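You operate a simulated robot arm through the tools that you are given. There is no shell and no other tool.

Carry out the task below with a simulated robot arm. There is one attempt and no reset: what you move stays moved.

TASK
Switch off both mobile radios, hang up their mics, antenna box to OFF.
Fine: the Glimro and the Halbrix; each mic on its radio's hook; radios off before the antenna box.

It is judged by the outcome, as a careful person would: the job done as asked, and still so three seconds after it is handed in. It fails if anything else is knocked over, pushed out of place, dropped, spilled or broken.

THE ROBOT
A 7-joint arm with a two-finger parallel gripper, fixed in place. Base frame: the origin is at the foot of the arm, x ahead of it, y to its left, z up; the work surface is at about z = 740. Readings come in mm, degrees, newtons and seconds.
With the tool pointing down near the work surface it reaches from about 320 to 780 mm from the base axis. Its first joint turns from -166.0 to 166.0 degrees. Payload 3.91 kg.
Tool frame: the origin (TCP) lies between the finger pads and is the grasp point; the fingertips stand 30 mm ahead of it; z points along the fingers, y is the line along which they close. Largest opening 110 mm; finger width 20, thickness 10; the body of the gripper, 48 by 112 mm, starts 55 mm behind the TCP.
Orientation is that of the tool frame in the base frame, as [roll, pitch, yaw] about the fixed x, y, z axes, in that order (R = Rz(yaw) Ry(pitch) Rx(roll)). With the fingers straight down and closing along the base's y, the tool's x points along the base's -x, its y along +y and its z along -z.

THE INTERFACE
- The arm moves only by the tool jog_arm. Its argument "targets" is a list that holds one entry, the list of rows, each a list of 7 numbers: the shift along the base's x, y, z in mm, then the turn, a rotation vector about the base's x, y, z in degrees, then the opening, from 0 (shut) to 1 (fully open). In form: [[[x, y, z, ax, ay, az, claw], ...]]. A call has 1 to 20 rows; each row shifts and turns the commanded pose from where the row before left it. Rows are played at 5 a second. More than 50 mm and 8.6 degrees between two rows, or a gripper value outside its range, and nothing of the call is played. Where a pose cannot be reached the arm comes as near as it can. A force on the tool above 50 N (or 10 N above the force at the start of the call, whichever is more), or a blocked arm, ends the call early, and 0.2 s more pass. The fingers move at their own pace (about 153 mm/s each) and stop on an object; they squeeze with about 25 N. The grip force told is the motor's: it shows also when the fingers shut on nothing. Time passes only in rows, and 0.2 s behind the last, so rows that do not move let the fingers close. The reply holds the time, the measured pose of the TCP, the force on the tool along the base axes, the opening and the grip force, in the units named above and with some noise, with the torque about the TCP (base axes, N m) and any sound that the robot's microphone picked up.
- Cameras (640 x 400 px; columns grow to the right, rows downward): "scene" is fixed at [52.2, 653.4, 1835.4]; the picture's right is [-0.64, -0.77, 0.00], its down [-0.59, 0.48, -0.65] and it looks along [0.50, -0.41, -0.76] (base axes); focal length 335 px, centre (320, 200). "wrist" rides on the gripper at [77, 7, -114] in the tool frame; the picture's right is [-0.09, 1.00, 0.00], its down [-0.80, -0.07, -0.59] and it looks along [-0.59, -0.05, 0.80] (tool axes); focal length 270 px, centre (320, 200). There is no depth. A picture from a camera that has moved, and an enlarged one, comes with that camera's place and axes in the base frame and with its lens. The place of the scene camera against the robot may be out by one fixed shift of up to 12 mm in any direction.
- snapshot(camera): a new picture of that camera. The clock stands still meanwhile.
- lift_body(by): slides the trunk up (or, below 0, down) by that many mm; the arm rides with it, the base frame stays. It gives what a move gives, with no picture.
- zoom(camera, box): a new picture of the part [left, top, right, bottom] of that camera's present view, enlarged. The clock stands still meanwhile.
- job_done(): hands the job in; it is judged then, once.

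Nothing tells you positions but the pictures and the camera data. Unless the task says otherwise, let go and move clear before handing in.

The tools are called after "Call:" as a command line: name --argument value ..., lists and objects as JSON in quotes. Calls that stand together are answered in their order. jog_arm: Moves the arm, as the interface text tells. Its arguments: {"type":"object","properties":{"targets":{"type":"array"}},"required":["targets"]} The other tools are called the same way: lift_body (by) slides the trunk up or down; snapshot (camera) takes a picture; zoom (camera, box) takes an enlarged picture of a part of a camera's view; job_done () hands the job in.

At the start:

```text
t: 0.0
tcp_pos: [363.4, 193.3, 1413.1]
tcp_rot: [180.0, 0.0, 180.0]
contact_force: [0.2, 0.7, -0.5]
moment: [0.01, -0.05, 0.02]
width: 110.0
finger_force: 0.1
trunk travel left (down, up): [-575.0, 35.0]
```

scene: 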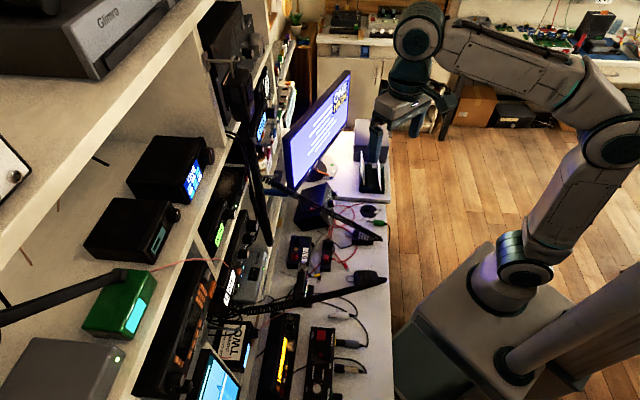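
wrist: 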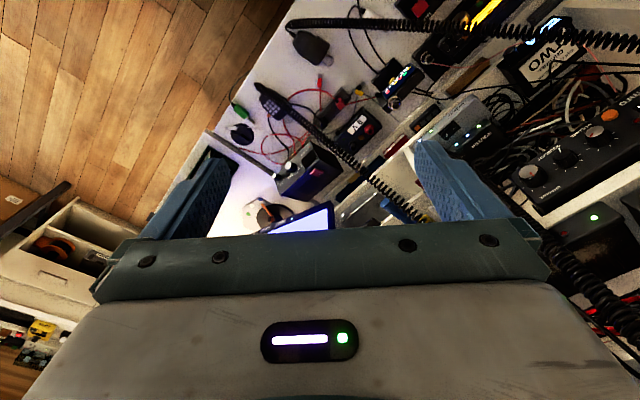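

I see a crowded radio bench with shelves, two mics lying on the work surface and the arm high above. I will look closer at parts of both views to find the radios, hooks and antenna box.

Call:
zoom --camera "scene" --box '[200, 240, 400, 400]'

Call:
zoom --camera "scene" --box '[200, 120, 400, 260]'

Call:
zoom --camera "wrist" --box '[400, 0, 640, 160]'

Call:
zoom --camera "wrist" --box '[220, 0, 460, 160]'

Call:
zoom --camera "scene" --box '[0, 0, 300, 200]'

Call:
zoom --camera "scene" --box '[0, 200, 240, 400]'

```text
2.50 times, centred on (300, 320) of scene
camera zoom: at [52.2, 653.4, 1835.4], right [-0.64, -0.77, 0.0], down [-0.59, 0.48, -0.65], along [0.5, -0.41, -0.76], focal length 838 px, centre (370, -100)
```

zoom: 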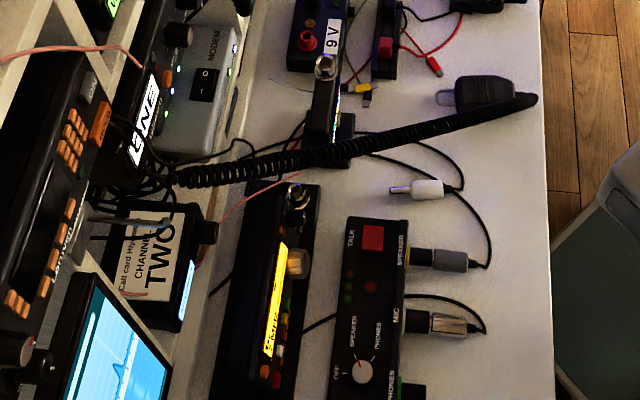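

```text
2.86 times, centred on (300, 190) of scene
camera zoom: at [52.2, 653.4, 1835.4], right [-0.64, -0.77, 0.0], down [-0.59, 0.48, -0.65], along [0.5, -0.41, -0.76], focal length 957 px, centre (377, 229)
```

zoom: 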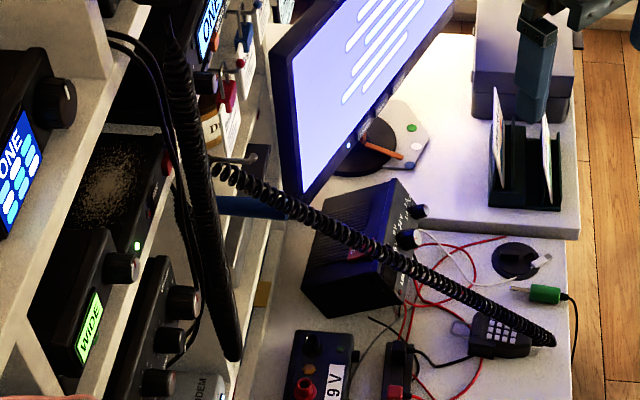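

```text
2.50 times, centred on (520, 80) of wrist
camera zoom: at [286.1, 199.1, 1528.9], right [0.09, 1.0, 0.0], down [0.8, -0.07, 0.59], along [0.59, -0.05, -0.8], focal length 676 px, centre (-180, 500)
```

zoom: 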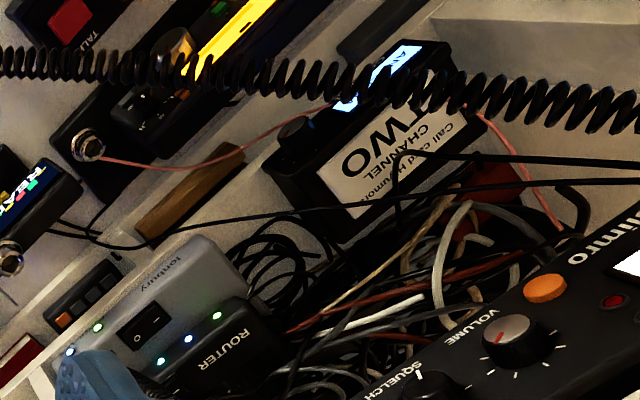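

```text
2.50 times, centred on (340, 80) of wrist
camera zoom: at [286.1, 199.1, 1528.9], right [0.09, 1.0, 0.0], down [0.8, -0.07, 0.59], along [0.59, -0.05, -0.8], focal length 676 px, centre (270, 500)
```

zoom: 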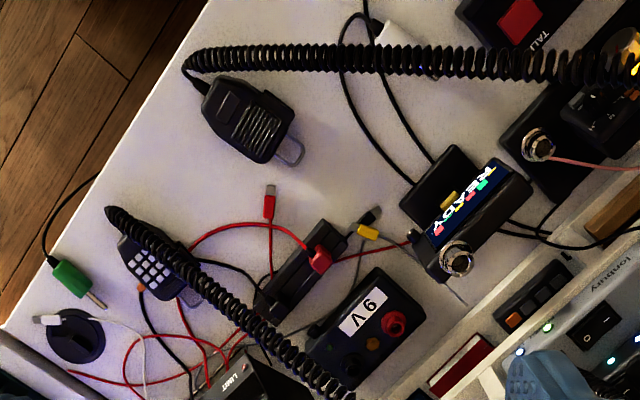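

```text
2.00 times, centred on (150, 100) of scene
camera zoom: at [52.2, 653.4, 1835.4], right [-0.64, -0.77, 0.0], down [-0.59, 0.48, -0.65], along [0.5, -0.41, -0.76], focal length 670 px, centre (660, 400)
```

zoom: 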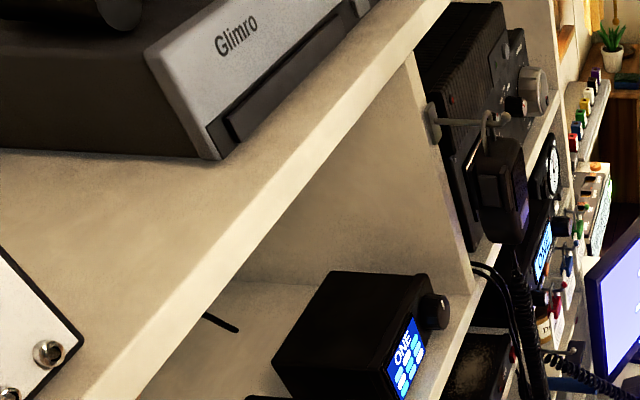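

```text
2.00 times, centred on (120, 300) of scene
camera zoom: at [52.2, 653.4, 1835.4], right [-0.64, -0.77, 0.0], down [-0.59, 0.48, -0.65], along [0.5, -0.41, -0.76], focal length 670 px, centre (720, 0)
```

zoom: 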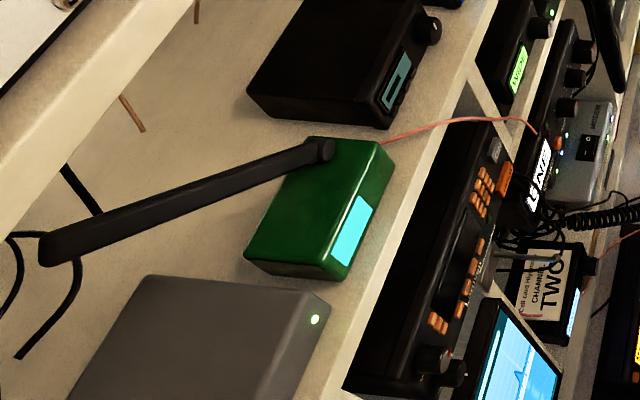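

The bench edge runs at about 45° to the base axes, and the shelves face the robot from front-left. I will turn the wrist to face them and look again.

Call:
jog_arm --targets '[[[-19, 9.5, 0, 0, 0, 7.5, 1], [-19, 9.5, 0, 0, 0, 7.5, 1], [-19, 9.5, 0, 0, 0, 7.5, 1], [-19, 9.5, 0, 0, 0, 7.5, 1], [-19, 9.5, 0, 0, 0, 7.5, 1], [-19, 9.5, 0, 0, 0, 7.5, 1]]]'

Call:
snapshot --camera "wrist"

Call:
snapshot --camera "scene"

```text
t: 1.4
tcp_pos: [250.3, 250.7, 1413.7]
tcp_rot: [180.0, 0.0, -134.8]
contact_force: [-0.4, 1.0, -0.5]
moment: [0.0, -0.02, 0.01]
width: 109.7
finger_force: 0.2
trunk travel left (down, up): [-575.0, 35.0]
```

```text
taken
camera wrist: at [189.3, 199.4, 1528.6], right [-0.64, 0.77, 0.0], down [0.62, 0.52, 0.59], along [0.45, 0.38, -0.8], focal length 270 px, centre (320, 200)
```

wrist: 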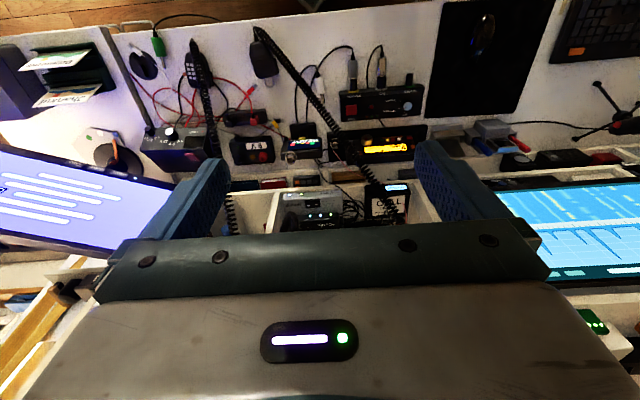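

```text
taken
```

scene: 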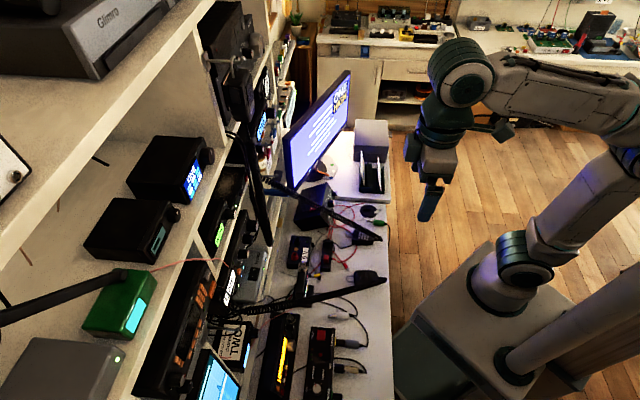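

The shelf front is now across the view; the mics lie near the bench edge. I will tilt the wrist up to see the shelves.

Call:
jog_arm --targets '[[[0, 0, 0, 5.66, -5.66, 0, 1], [0, 0, 0, 5.66, -5.66, 0, 1], [0, 0, 0, 5.66, -5.66, 0, 1], [0, 0, 0, 5.66, -5.66, 0, 1]]]'

Call:
snapshot --camera "wrist"

Call:
jog_arm --targets '[[[0, 0, 0, 5.66, -5.66, 0, 0.2], [0, 0, 0, 5.66, -5.66, 0, 0.2]]]'

Call:
snapshot --camera "wrist"

```text
t: 2.4
tcp_pos: [248.4, 248.9, 1414.1]
tcp_rot: [179.9, 32.2, -135.0]
contact_force: [-0.3, -0.2, 0.0]
moment: [-0.05, 0.02, 0.03]
width: 109.8
finger_force: 0.0
trunk travel left (down, up): [-575.0, 35.0]
```

```text
taken
camera wrist: at [154.4, 164.3, 1470.5], right [-0.65, 0.76, 0.05], down [0.31, 0.21, 0.93], along [0.69, 0.62, -0.37], focal length 270 px, centre (320, 200)
```

wrist: 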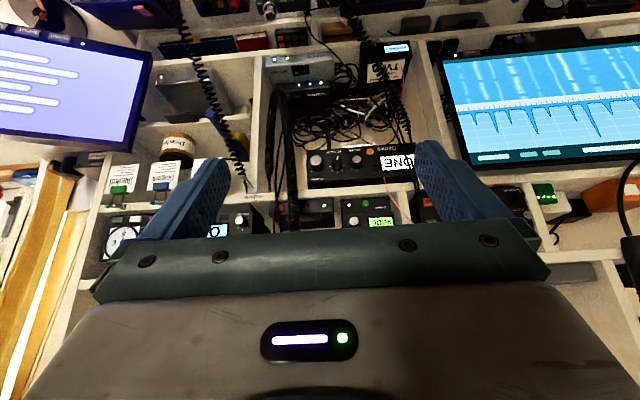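

```text
t: 3.0
tcp_pos: [249.8, 249.0, 1414.0]
tcp_rot: [180.0, 48.1, -135.0]
contact_force: [-0.1, 0.3, -0.3]
moment: [0.03, -0.03, 0.02]
width: 21.9
finger_force: 0.1
trunk travel left (down, up): [-575.0, 35.0]
```

```text
taken
camera wrist: at [147.3, 156.9, 1433.8], right [-0.66, 0.75, 0.07], down [0.11, 0.01, 0.99], along [0.74, 0.67, -0.09], focal length 270 px, centre (320, 200)
```

wrist: 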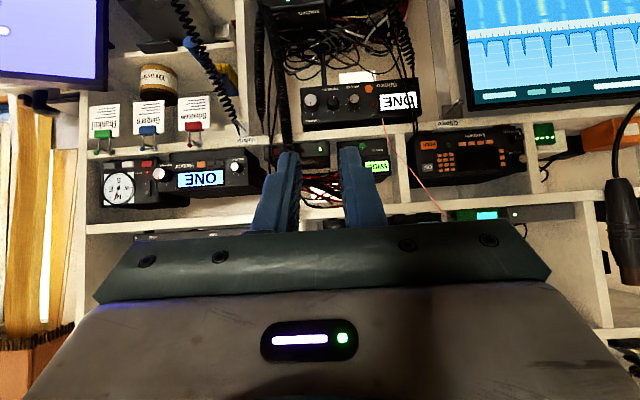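

The pictures are upside down (picture-down is up), showing several shelf bays with radios. Zooming in to read names.

Call:
zoom --camera "wrist" --box '[80, 60, 280, 240]'

Call:
zoom --camera "wrist" --box '[260, 20, 440, 150]'

Call:
zoom --camera "wrist" --box '[380, 100, 640, 300]'

Call:
zoom --camera "wrist" --box '[260, 120, 420, 240]'

```text
2.22 times, centred on (180, 150) of wrist
camera zoom: at [147.3, 156.9, 1433.8], right [-0.66, 0.75, 0.07], down [0.11, 0.01, 0.99], along [0.74, 0.67, -0.09], focal length 601 px, centre (631, 311)
```

zoom: 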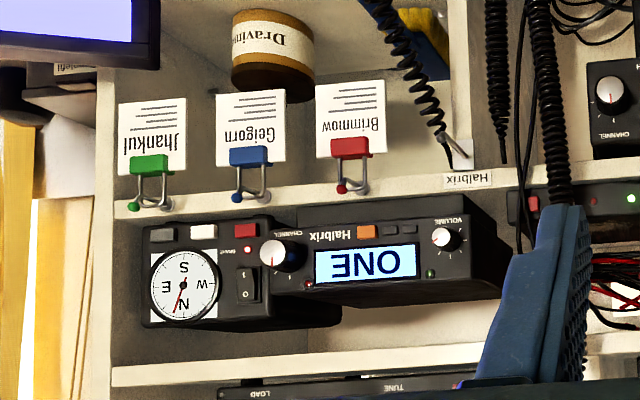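

```text
3.08 times, centred on (350, 85) of wrist
camera zoom: at [147.3, 156.9, 1433.8], right [-0.66, 0.75, 0.07], down [0.11, 0.01, 0.99], along [0.74, 0.67, -0.09], focal length 832 px, centre (228, 554)
```

zoom: 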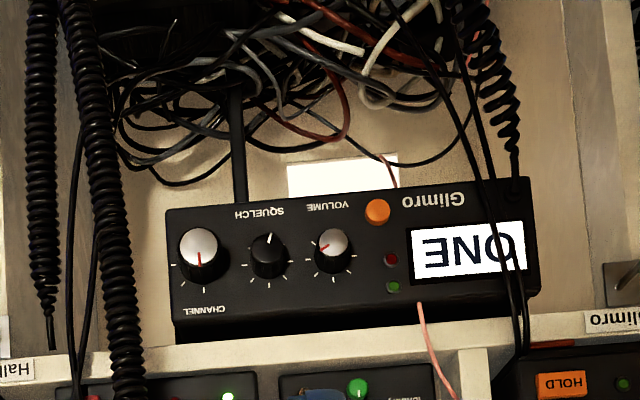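

```text
2.00 times, centred on (510, 200) of wrist
camera zoom: at [147.3, 156.9, 1433.8], right [-0.66, 0.75, 0.07], down [0.11, 0.01, 0.99], along [0.74, 0.67, -0.09], focal length 541 px, centre (-60, 200)
```

zoom: 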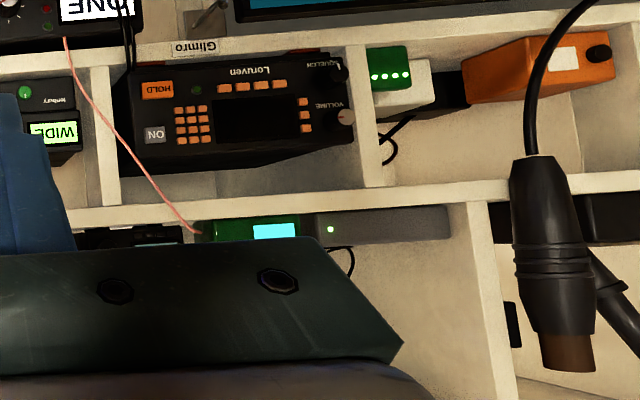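

```text
3.33 times, centred on (340, 180) of wrist
camera zoom: at [147.3, 156.9, 1433.8], right [-0.66, 0.75, 0.07], down [0.11, 0.01, 0.99], along [0.74, 0.67, -0.09], focal length 901 px, centre (253, 267)
```

zoom: 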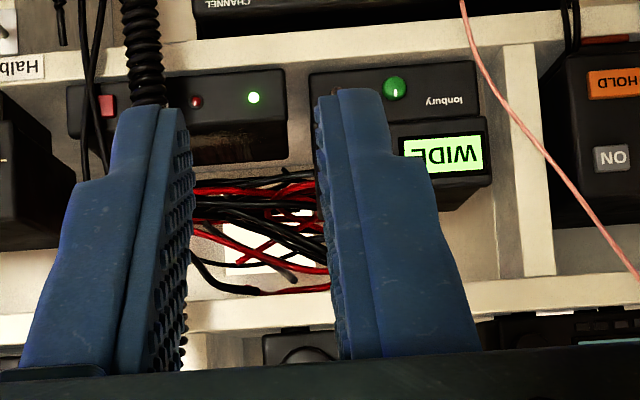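

I can read the Halbrix (upper radio left of a meter box) and the Glimro (in the central bay), with hooks labelled for each. I'll lower the trunk for a straighter look.

Call:
lift_body --by -230

Call:
snapshot --camera "wrist"

Call:
zoom --camera "wrist" --box '[80, 60, 280, 185]'

Call:
zoom --camera "wrist" --box '[260, 60, 460, 185]'

Call:
zoom --camera "wrist" --box '[80, 150, 280, 275]'

Call:
zoom --camera "wrist" --box '[260, 150, 460, 275]'

Call:
zoom --camera "wrist" --box '[0, 0, 320, 100]'

Call:
zoom --camera "wrist" --box '[320, 0, 640, 100]'

```text
t: 5.4
tcp_pos: [268.4, 264.7, 1156.9]
tcp_rot: [178.5, 43.3, -135.7]
contact_force: [-0.4, -0.9, 0.3]
moment: [0.0, 0.0, -0.03]
width: 21.9
finger_force: 0.0
trunk travel left (down, up): [-345.0, 265.0]
```

```text
taken
camera wrist: at [168.2, 171.7, 1188.4], right [-0.66, 0.74, 0.08], down [0.19, 0.06, 0.98], along [0.72, 0.66, -0.18], focal length 270 px, centre (320, 200)
```

wrist: 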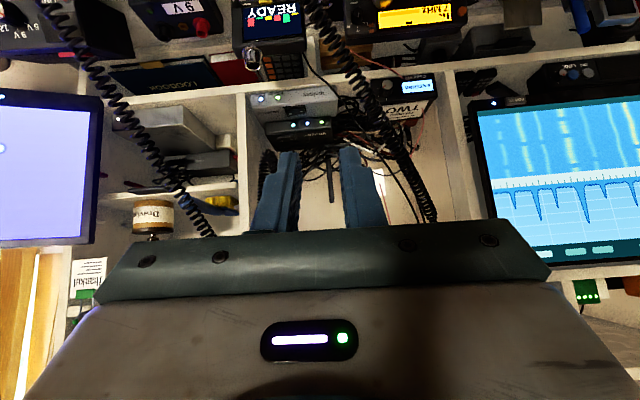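

```text
3.20 times, centred on (180, 122) of wrist
camera zoom: at [168.2, 171.7, 1188.4], right [-0.66, 0.74, 0.08], down [0.19, 0.06, 0.98], along [0.72, 0.66, -0.18], focal length 865 px, centre (768, 448)
```

zoom: 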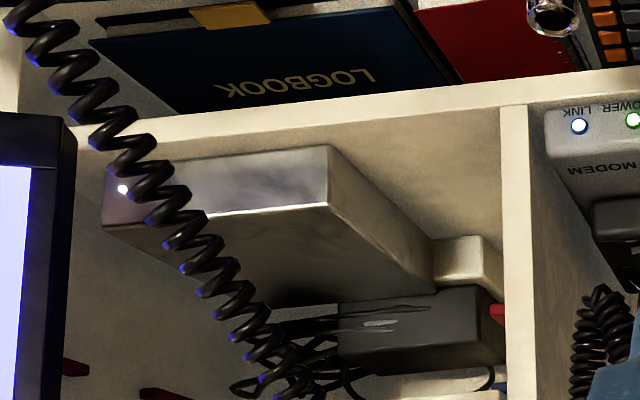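

```text
3.20 times, centred on (360, 122) of wrist
camera zoom: at [168.2, 171.7, 1188.4], right [-0.66, 0.74, 0.08], down [0.19, 0.06, 0.98], along [0.72, 0.66, -0.18], focal length 865 px, centre (192, 448)
```

zoom: 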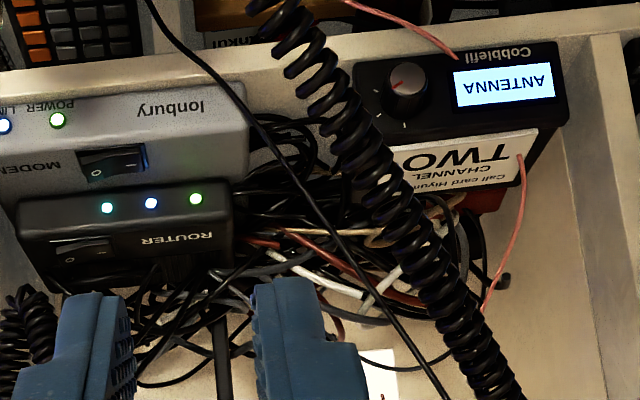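

```text
3.20 times, centred on (180, 212) of wrist
camera zoom: at [168.2, 171.7, 1188.4], right [-0.66, 0.74, 0.08], down [0.19, 0.06, 0.98], along [0.72, 0.66, -0.18], focal length 865 px, centre (768, 160)
```

zoom: 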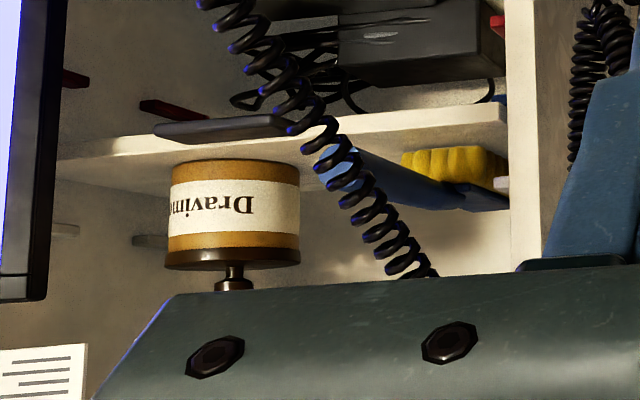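

```text
3.20 times, centred on (360, 212) of wrist
camera zoom: at [168.2, 171.7, 1188.4], right [-0.66, 0.74, 0.08], down [0.19, 0.06, 0.98], along [0.72, 0.66, -0.18], focal length 865 px, centre (192, 160)
```

zoom: 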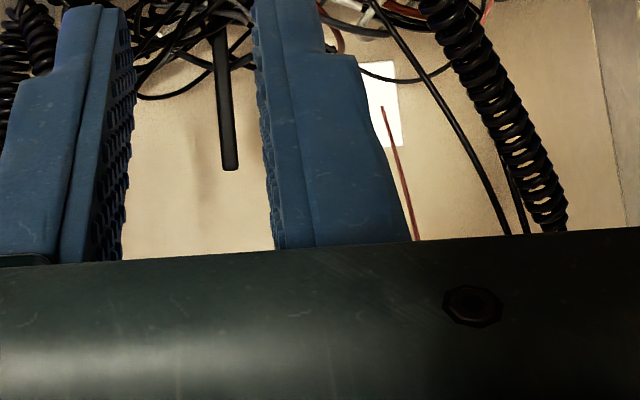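

```text
2.00 times, centred on (160, 50) of wrist
camera zoom: at [168.2, 171.7, 1188.4], right [-0.66, 0.74, 0.08], down [0.19, 0.06, 0.98], along [0.72, 0.66, -0.18], focal length 541 px, centre (640, 500)
```

zoom: 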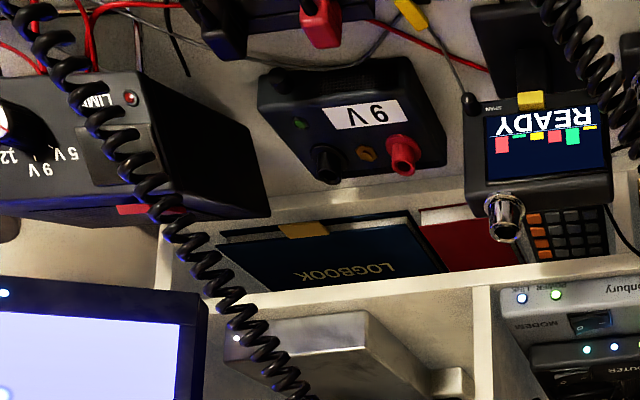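

```text
2.00 times, centred on (480, 50) of wrist
camera zoom: at [168.2, 171.7, 1188.4], right [-0.66, 0.74, 0.08], down [0.19, 0.06, 0.98], along [0.72, 0.66, -0.18], focal length 541 px, centre (0, 500)
```

zoom: 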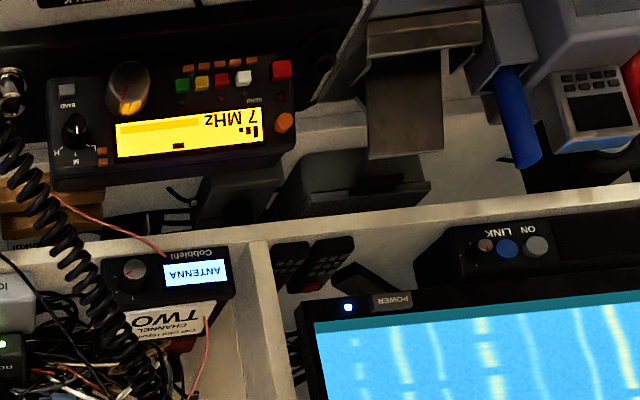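

The antenna box is the "Cobblefil ANTENNA" unit in the lower central bay (roughly [405,577,904]); Glimro volume is near [447,527,1220], Halbrix volume near [604,371,1322]. I'll raise the trunk a bit and zoom tightly on the controls and hooks.

Call:
zoom --camera "wrist" --box '[370, 65, 450, 115]'

Call:
lift_body --by 150

Call:
snapshot --camera "wrist"

```text
8.00 times, centred on (410, 90) of wrist
camera zoom: at [168.2, 171.7, 1188.4], right [-0.66, 0.74, 0.08], down [0.19, 0.06, 0.98], along [0.72, 0.66, -0.18], focal length 2162 px, centre (-400, 1080)
```

zoom: 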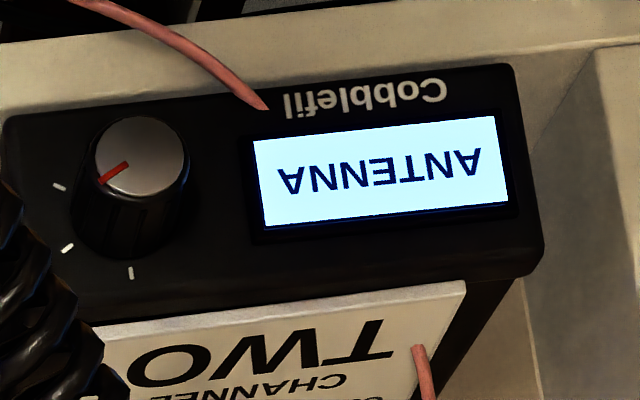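

```text
t: 7.2
tcp_pos: [248.7, 249.9, 1333.5]
tcp_rot: [180.0, 48.0, -135.0]
contact_force: [-1.5, -0.2, 0.0]
moment: [0.01, 0.02, 0.0]
width: 21.8
finger_force: 0.1
trunk travel left (down, up): [-495.0, 115.0]
```

```text
taken
camera wrist: at [147.5, 157.1, 1354.0], right [-0.66, 0.75, 0.07], down [0.12, 0.02, 0.99], along [0.74, 0.67, -0.1], focal length 270 px, centre (320, 200)
```

wrist: 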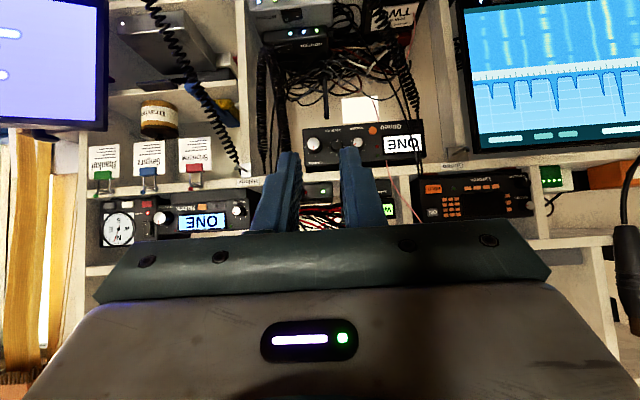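

Back at a steady pose. Now tight zooms on each radio face, hooks and labels.

Call:
zoom --camera "wrist" --box '[150, 190, 260, 245]'

Call:
zoom --camera "wrist" --box '[300, 110, 440, 180]'

Call:
zoom --camera "wrist" --box '[215, 150, 275, 200]'

Call:
zoom --camera "wrist" --box '[420, 130, 500, 180]'

Call:
zoom --camera "wrist" --box '[360, 0, 440, 50]'

Call:
zoom --camera "wrist" --box '[90, 190, 170, 245]'

```text
5.82 times, centred on (205, 218) of wrist
camera zoom: at [147.5, 157.1, 1354.0], right [-0.66, 0.75, 0.07], down [0.12, 0.02, 0.99], along [0.74, 0.67, -0.1], focal length 1573 px, centre (989, 98)
```

zoom: 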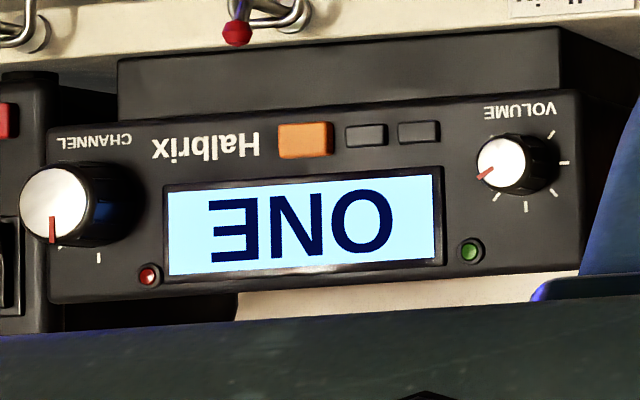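

```text
4.57 times, centred on (370, 145) of wrist
camera zoom: at [147.5, 157.1, 1354.0], right [-0.66, 0.75, 0.07], down [0.12, 0.02, 0.99], along [0.74, 0.67, -0.1], focal length 1236 px, centre (91, 451)
```

zoom: 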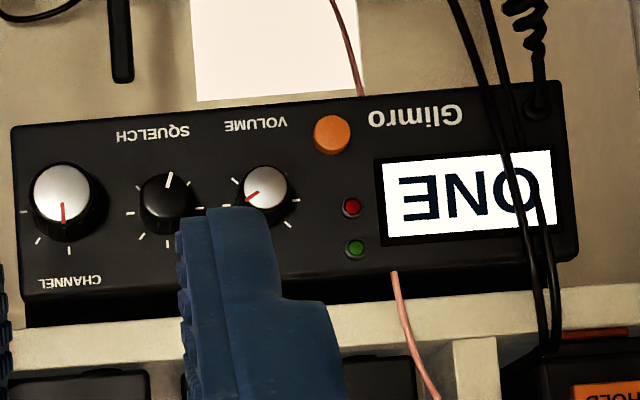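

```text
8.00 times, centred on (245, 175) of wrist
camera zoom: at [147.5, 157.1, 1354.0], right [-0.66, 0.75, 0.07], down [0.12, 0.02, 0.99], along [0.74, 0.67, -0.1], focal length 2162 px, centre (920, 400)
```

zoom: 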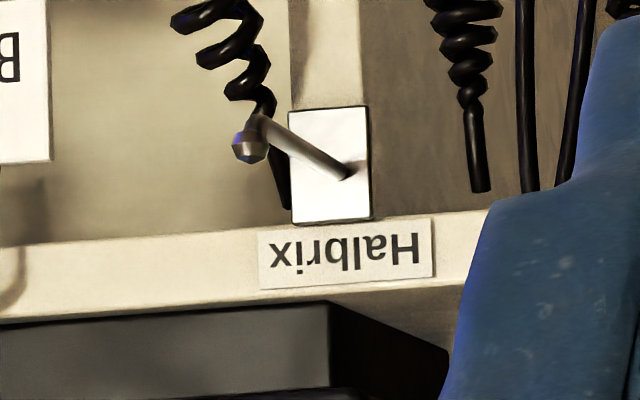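

```text
8.00 times, centred on (460, 155) of wrist
camera zoom: at [147.5, 157.1, 1354.0], right [-0.66, 0.75, 0.07], down [0.12, 0.02, 0.99], along [0.74, 0.67, -0.1], focal length 2162 px, centre (-800, 560)
```

zoom: 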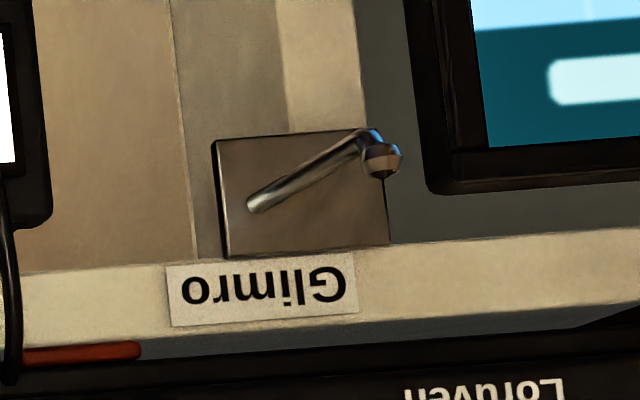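

```text
8.00 times, centred on (400, 25) of wrist
camera zoom: at [147.5, 157.1, 1354.0], right [-0.66, 0.75, 0.07], down [0.12, 0.02, 0.99], along [0.74, 0.67, -0.1], focal length 2162 px, centre (-320, 1600)
```

zoom: 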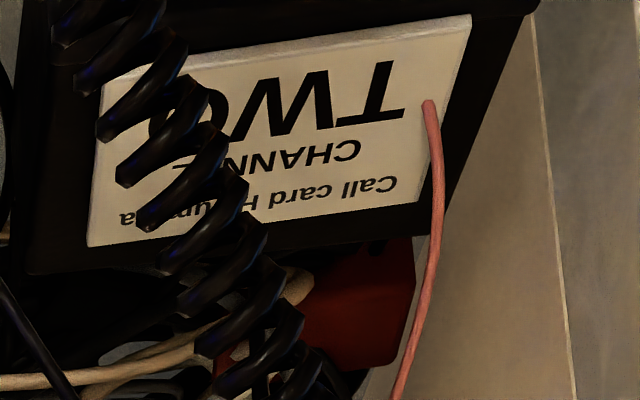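

```text
7.27 times, centred on (130, 218) of wrist
camera zoom: at [147.5, 157.1, 1354.0], right [-0.66, 0.75, 0.07], down [0.12, 0.02, 0.99], along [0.74, 0.67, -0.1], focal length 1966 px, centre (1702, 73)
```

zoom: 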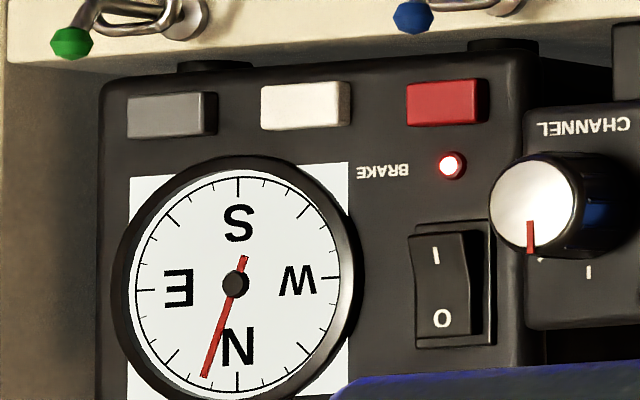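

Both radios have an unlabelled orange button and volume dials; I need to know which is the power control. Zooming tighter.

Call:
zoom --camera "wrist" --box '[192, 205, 232, 230]'

Call:
zoom --camera "wrist" --box '[228, 205, 260, 235]'

Call:
zoom --camera "wrist" --box '[345, 130, 390, 170]'

Call:
zoom --camera "wrist" --box '[300, 130, 345, 180]'

Call:
zoom --camera "wrist" --box '[410, 160, 540, 230]'

Call:
zoom --camera "scene" --box '[190, 40, 290, 130]'

```text
16.00 times, centred on (212, 218) of wrist
camera zoom: at [147.5, 157.1, 1354.0], right [-0.66, 0.75, 0.07], down [0.12, 0.02, 0.99], along [0.74, 0.67, -0.1], focal length 4325 px, centre (2048, -80)
```

zoom: 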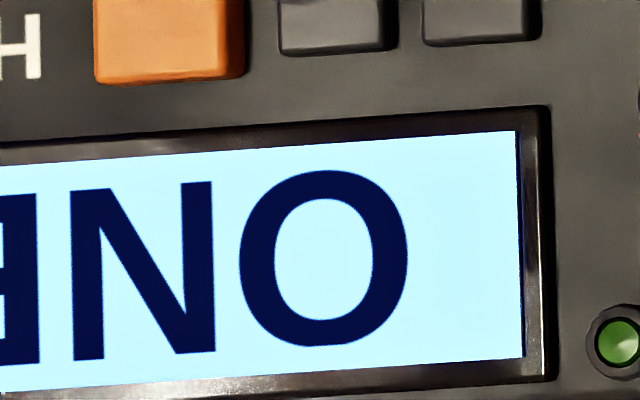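

```text
13.33 times, centred on (244, 220) of wrist
camera zoom: at [147.5, 157.1, 1354.0], right [-0.66, 0.75, 0.07], down [0.12, 0.02, 0.99], along [0.74, 0.67, -0.1], focal length 3604 px, centre (1333, -67)
```

zoom: 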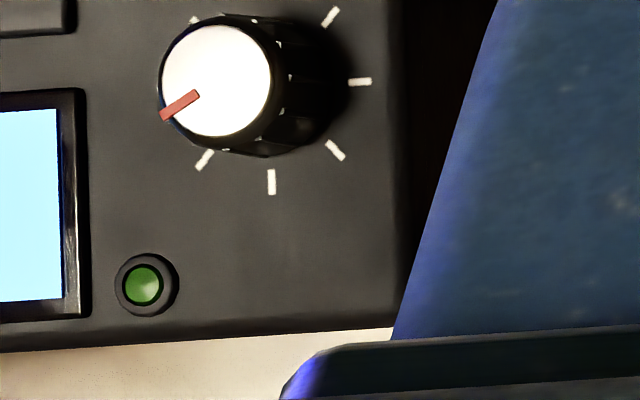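

```text
10.00 times, centred on (368, 150) of wrist
camera zoom: at [147.5, 157.1, 1354.0], right [-0.66, 0.75, 0.07], down [0.12, 0.02, 0.99], along [0.74, 0.67, -0.1], focal length 2703 px, centre (-155, 700)
```

zoom: 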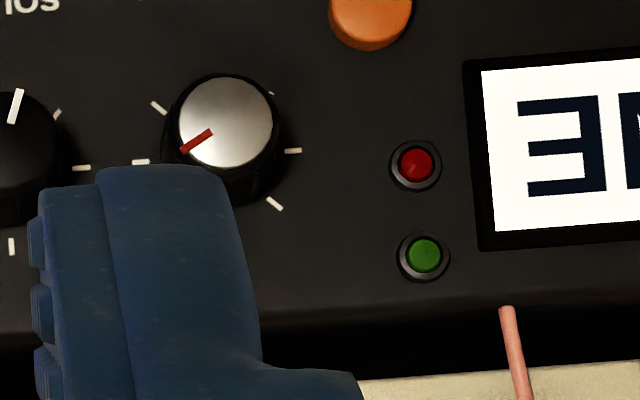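

```text
8.00 times, centred on (322, 155) of wrist
camera zoom: at [147.5, 157.1, 1354.0], right [-0.66, 0.75, 0.07], down [0.12, 0.02, 0.99], along [0.74, 0.67, -0.1], focal length 2162 px, centre (300, 560)
```

zoom: 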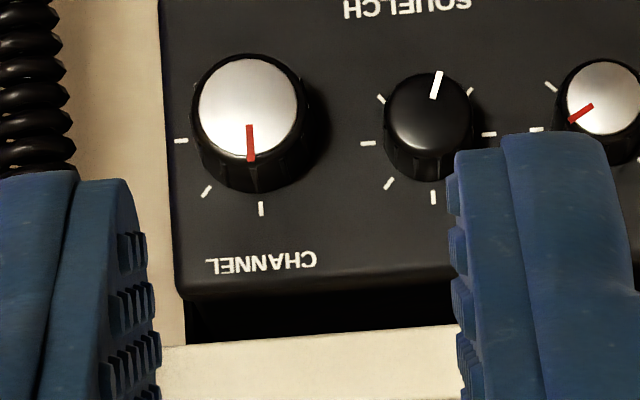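

```text
4.92 times, centred on (475, 195) of wrist
camera zoom: at [147.5, 157.1, 1354.0], right [-0.66, 0.75, 0.07], down [0.12, 0.02, 0.99], along [0.74, 0.67, -0.1], focal length 1331 px, centre (-443, 225)
```

zoom: 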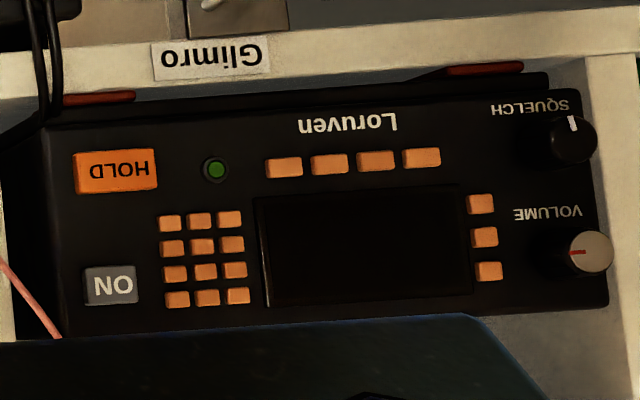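

```text
4.44 times, centred on (240, 85) of scene
camera zoom: at [52.2, 653.4, 1835.4], right [-0.64, -0.77, 0.0], down [-0.59, 0.48, -0.65], along [0.5, -0.41, -0.76], focal length 1489 px, centre (676, 711)
```

zoom: 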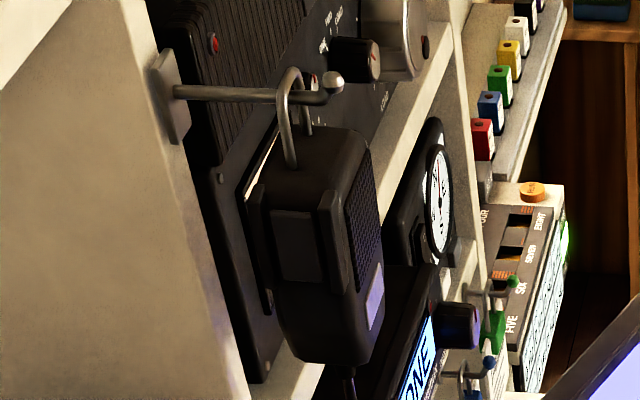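

The hung mic above shows how a mic sits: loop over the rod, face outward. The volume knobs are the safest power candidates (fully counter-clockwise), so I'll bring the hand level, in front of the Glimro, with the fingers still well clear.

Call:
jog_arm --targets '[[[9, 17, -12, 4.95, -4.95, 0, 0.3], [9, 17, -12, 4.95, -4.95, 0, 0.3], [9, 17, -12, 4.95, -4.95, 0, 0.3], [9, 17, -12, 4.95, -4.95, 0, 0.3], [9, 17, -12, 4.95, -4.95, 0, 0.3], [9, 17, -12, 4.95, -4.95, 0, 0.3], [9, 17, -12, 0, 0, 0, 0.3], [9, 17, -12, 0, 0, 0, 0.3], [9, 17, -12, 0, 0, 0, 0.3]]]'

Call:
snapshot --camera "wrist"

Call:
snapshot --camera "scene"

```text
t: 9.2
tcp_pos: [332.7, 404.4, 1225.4]
tcp_rot: [68.2, 89.9, 113.2]
contact_force: [0.2, 0.2, 0.2]
moment: [0.02, 0.0, -0.02]
width: 33.0
finger_force: 0.2
trunk travel left (down, up): [-495.0, 115.0]
```

```text
taken
camera wrist: at [245.6, 326.7, 1149.1], right [-0.7, 0.7, 0.09], down [-0.37, -0.47, 0.8], along [0.61, 0.53, 0.59], focal length 270 px, centre (320, 200)
```

wrist: 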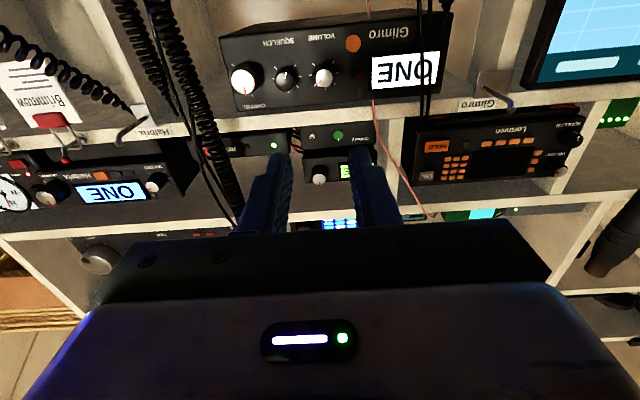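

```text
taken
```

scene: 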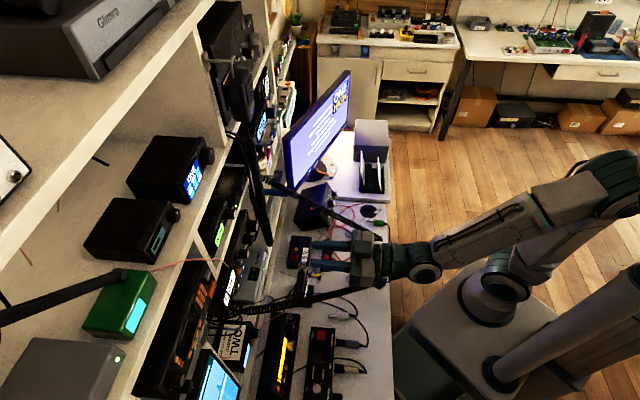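

The hand is level in front of the Glimro; I estimate its volume knob at about u=692 along the 45° axis, v=55 left, z≈1210. Zooming for precise bearings.

Call:
zoom --camera "wrist" --box '[220, 20, 460, 120]'

Call:
zoom --camera "wrist" --box '[0, 100, 200, 220]'

Call:
zoom --camera "wrist" --box '[440, 60, 540, 130]'

Call:
zoom --camera "scene" --box '[200, 180, 400, 320]'

```text
2.67 times, centred on (340, 70) of wrist
camera zoom: at [245.6, 326.7, 1149.1], right [-0.7, 0.7, 0.09], down [-0.37, -0.47, 0.8], along [0.61, 0.53, 0.59], focal length 721 px, centre (267, 547)
```

zoom: 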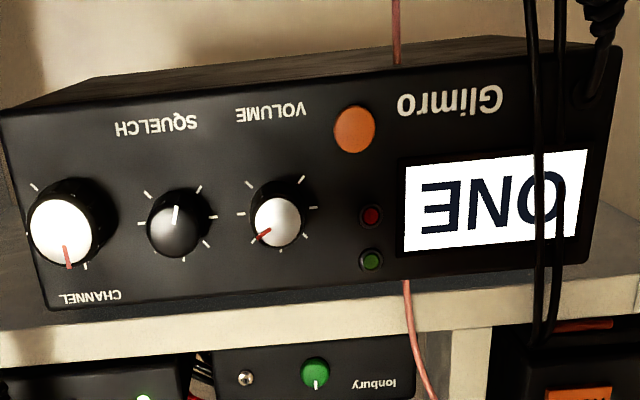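

```text
3.20 times, centred on (100, 160) of wrist
camera zoom: at [245.6, 326.7, 1149.1], right [-0.7, 0.7, 0.09], down [-0.37, -0.47, 0.8], along [0.61, 0.53, 0.59], focal length 865 px, centre (1024, 328)
```

zoom: 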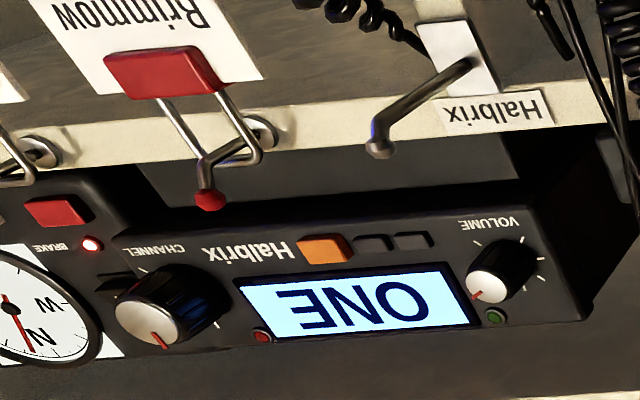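

```text
5.71 times, centred on (490, 95) of wrist
camera zoom: at [245.6, 326.7, 1149.1], right [-0.7, 0.7, 0.09], down [-0.37, -0.47, 0.8], along [0.61, 0.53, 0.59], focal length 1544 px, centre (-651, 800)
```

zoom: 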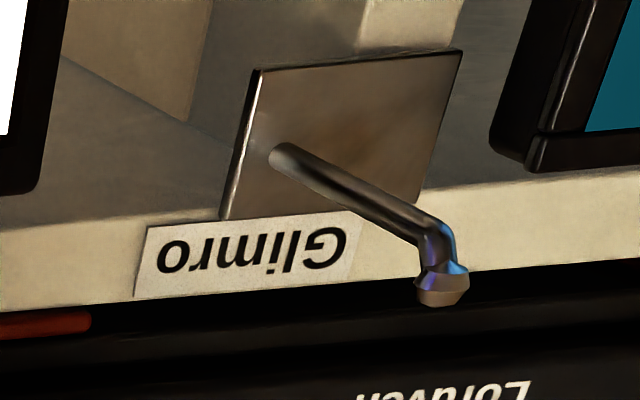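

```text
2.86 times, centred on (300, 250) of scene
camera zoom: at [52.2, 653.4, 1835.4], right [-0.64, -0.77, 0.0], down [-0.59, 0.48, -0.65], along [0.5, -0.41, -0.76], focal length 957 px, centre (377, 57)
```

zoom: 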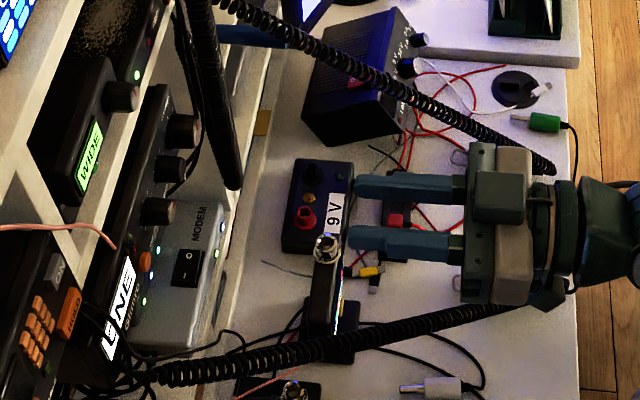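

The Glimro knob needs about 180° counter-clockwise to its minimum mark. I'll test pre-rotating the hand clockwise in free space so the fingers can close vertically, clear of the squelch knob.

Call:
jog_arm --targets '[[[0, 0, 0, 5.3, 5.3, 0, 0.3], [0, 0, 0, 5.3, 5.3, 0, 0.3], [0, 0, 0, 5.3, 5.3, 0, 0.3], [0, 0, 0, 5.3, 5.3, 0, 0.3], [0, 0, 0, 5.3, 5.3, 0, 0.3], [0, 0, 0, 5.3, 5.3, 0, 0.3]]]'

Call:
snapshot --camera "wrist"

```text
t: 10.6
tcp_pos: [330.8, 403.7, 1225.4]
tcp_rot: [89.8, 44.7, 134.9]
contact_force: [0.5, -0.1, -0.2]
moment: [0.01, 0.01, 0.04]
width: 32.9
finger_force: 0.0
trunk travel left (down, up): [-495.0, 115.0]
```

```text
taken
camera wrist: at [207.0, 363.1, 1176.6], right [-0.45, 0.45, 0.77], down [0.02, -0.86, 0.51], along [0.89, 0.25, 0.38], focal length 270 px, centre (320, 200)
```

wrist: 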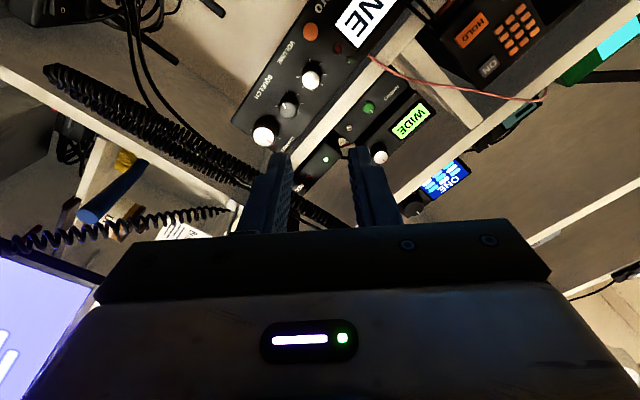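

Rotation works and bearings agree: knob at u≈692, v≈56, z≈1210. Completing the pre-rotation and lining up on the knob axis.

Call:
jog_arm --targets '[[[-1, 1, -2.5, 5.3, 5.3, 0, 0.36], [-1, 1, -2.5, 5.3, 5.3, 0, 0.36], [-1, 1, -2.5, 5.3, 5.3, 0, 0.36], [0, 0, -2.5, 5.3, 5.3, 0, 0.36], [0, 0, -2.5, 5.3, 5.3, 0, 0.36], [0, 0, -2.5, 5.3, 5.3, 0, 0.36]]]'

Call:
snapshot --camera "wrist"

Call:
zoom --camera "wrist" --box '[200, 30, 440, 180]'

```text
t: 12.0
tcp_pos: [328.2, 406.5, 1210.7]
tcp_rot: [90.0, -0.2, 135.0]
contact_force: [-0.4, -1.3, 0.3]
moment: [0.03, -0.04, -0.01]
width: 39.6
finger_force: 0.0
trunk travel left (down, up): [-495.0, 115.0]
```

```text
taken
camera wrist: at [191.5, 378.9, 1218.2], right [0.06, -0.06, 1.0], down [0.15, -0.99, -0.07], along [0.99, 0.15, -0.05], focal length 270 px, centre (320, 200)
```

wrist: 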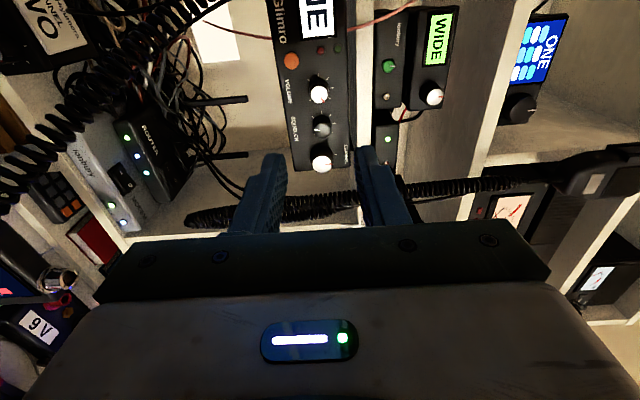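

```text
2.67 times, centred on (320, 105) of wrist
camera zoom: at [191.5, 378.9, 1218.2], right [0.06, -0.06, 1.0], down [0.15, -0.99, -0.07], along [0.99, 0.15, -0.05], focal length 721 px, centre (320, 453)
```

zoom: 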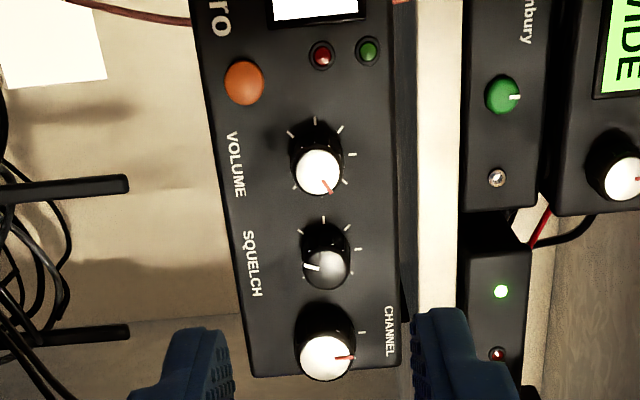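

Knob front resolves to u≈686, v≈56, z≈1210; the panel is about 20 mm behind it. Advancing along the knob axis until the fingertips just straddle the knob front.

Call:
jog_arm --targets '[[[14, 14.6, 0, 0, 0, 0, 0.36], [14.14, 14.14, 0, 0, 0, 0, 0.36], [14.14, 14.14, 0, 0, 0, 0, 0.36], [14.14, 14.14, 0, 0, 0, 0, 0.36], [14.14, 14.14, 0, 0, 0, 0, 0.36], [14.14, 14.14, 0, 0, 0, 0, 0.36], [7.07, 7.07, 0, 0, 0, 0, 0.36]]]'

Call:
snapshot --camera "wrist"

Call:
zoom --camera "wrist" --box '[220, 80, 420, 230]'

Call:
zoom --camera "scene" --box '[200, 180, 400, 320]'

```text
t: 13.6
tcp_pos: [419.6, 499.9, 1210.1]
tcp_rot: [90.1, 0.0, 134.9]
contact_force: [-0.2, -1.3, 0.0]
moment: [0.01, 0.03, 0.0]
width: 39.8
finger_force: 0.0
trunk travel left (down, up): [-495.0, 115.0]
```

```text
taken
camera wrist: at [283.8, 471.5, 1218.3], right [0.06, -0.06, 1.0], down [0.15, -0.99, -0.07], along [0.99, 0.15, -0.05], focal length 270 px, centre (320, 200)
```

wrist: 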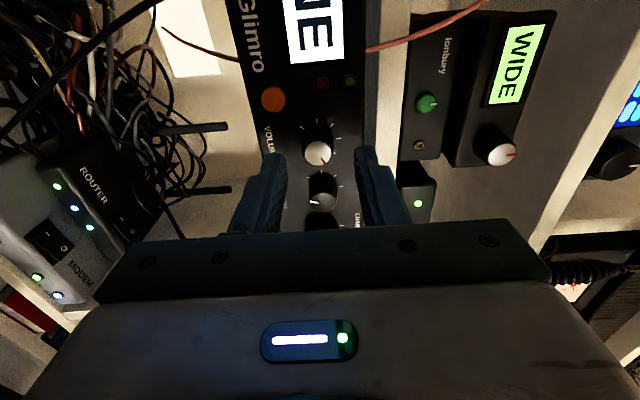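

```text
2.67 times, centred on (320, 155) of wrist
camera zoom: at [283.8, 471.5, 1218.3], right [0.06, -0.06, 1.0], down [0.15, -0.99, -0.07], along [0.99, 0.15, -0.05], focal length 721 px, centre (320, 320)
```

zoom: 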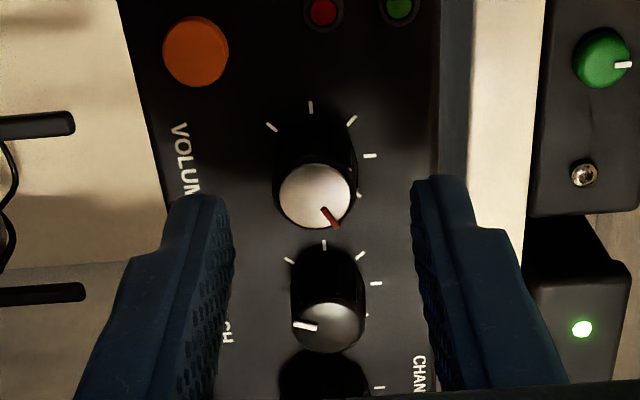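

```text
2.86 times, centred on (300, 250) of scene
camera zoom: at [52.2, 653.4, 1835.4], right [-0.64, -0.77, 0.0], down [-0.59, 0.48, -0.65], along [0.5, -0.41, -0.76], focal length 957 px, centre (377, 57)
```

zoom: 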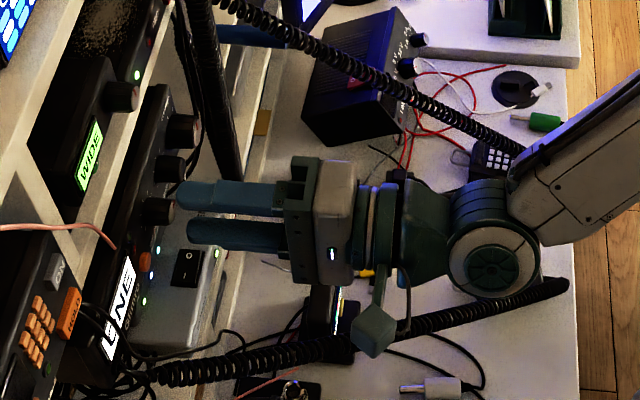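

Alignment looks good: knob centred between the finger lines, panel at u≈704. Advancing 20 mm, then closing.

Call:
jog_arm --targets '[[[4.7, 4.7, 0.3, 0, 0, 0, 0.36], [4.7, 4.7, 0, 0, 0, 0, 0.36], [4.7, 4.7, 0, 0, 0, 0, 0.36], [0, 0, 0, 0, 0, 0, 0.36]]]'

Call:
zoom --camera "wrist" --box '[220, 80, 420, 230]'

```text
t: 14.6
tcp_pos: [433.8, 513.3, 1210.7]
tcp_rot: [90.0, 0.0, 135.0]
contact_force: [0.4, 0.2, -0.2]
moment: [0.01, 0.02, -0.01]
width: 39.7
finger_force: 0.0
trunk travel left (down, up): [-495.0, 115.0]
```

```text
2.67 times, centred on (320, 155) of wrist
camera zoom: at [297.1, 485.7, 1218.3], right [0.06, -0.06, 1.0], down [0.15, -0.99, -0.07], along [0.99, 0.15, -0.05], focal length 721 px, centre (320, 320)
```

zoom: 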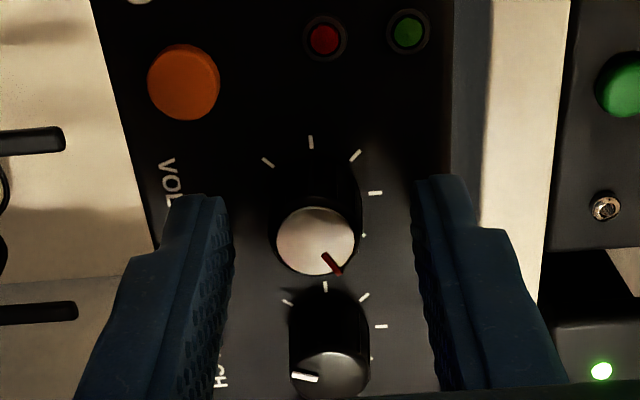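

Fingers straddle the knob. Closing on it.

Call:
jog_arm --targets '[[[0, 0, 0, 0, 0, 0, 0.1], [0, 0, 0, 0, 0, 0, 0.0], [0, 0, 0, 0, 0, 0, 0.0]]]'

Call:
zoom --camera "wrist" --box '[220, 80, 420, 230]'

```text
t: 15.4
tcp_pos: [432.2, 512.9, 1210.3]
tcp_rot: [90.1, 0.2, 135.0]
contact_force: [-1.4, -1.5, -7.1]
moment: [-0.15, 0.14, 0.07]
width: 19.7
finger_force: 44.9
trunk travel left (down, up): [-495.0, 115.0]
```

```text
2.67 times, centred on (320, 155) of wrist
camera zoom: at [297.2, 485.7, 1217.6], right [0.06, -0.06, 1.0], down [0.15, -0.99, -0.07], along [0.99, 0.15, -0.05], focal length 721 px, centre (320, 320)
```

zoom: 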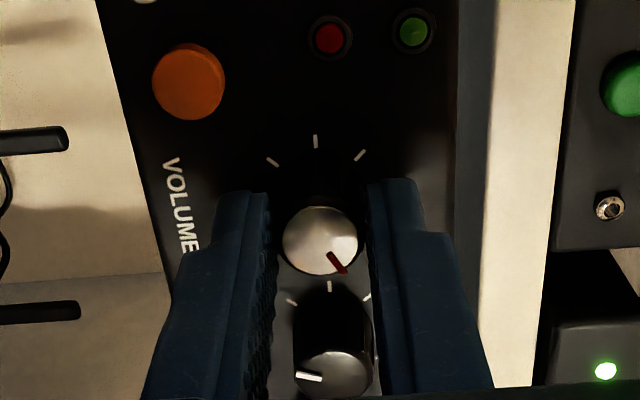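

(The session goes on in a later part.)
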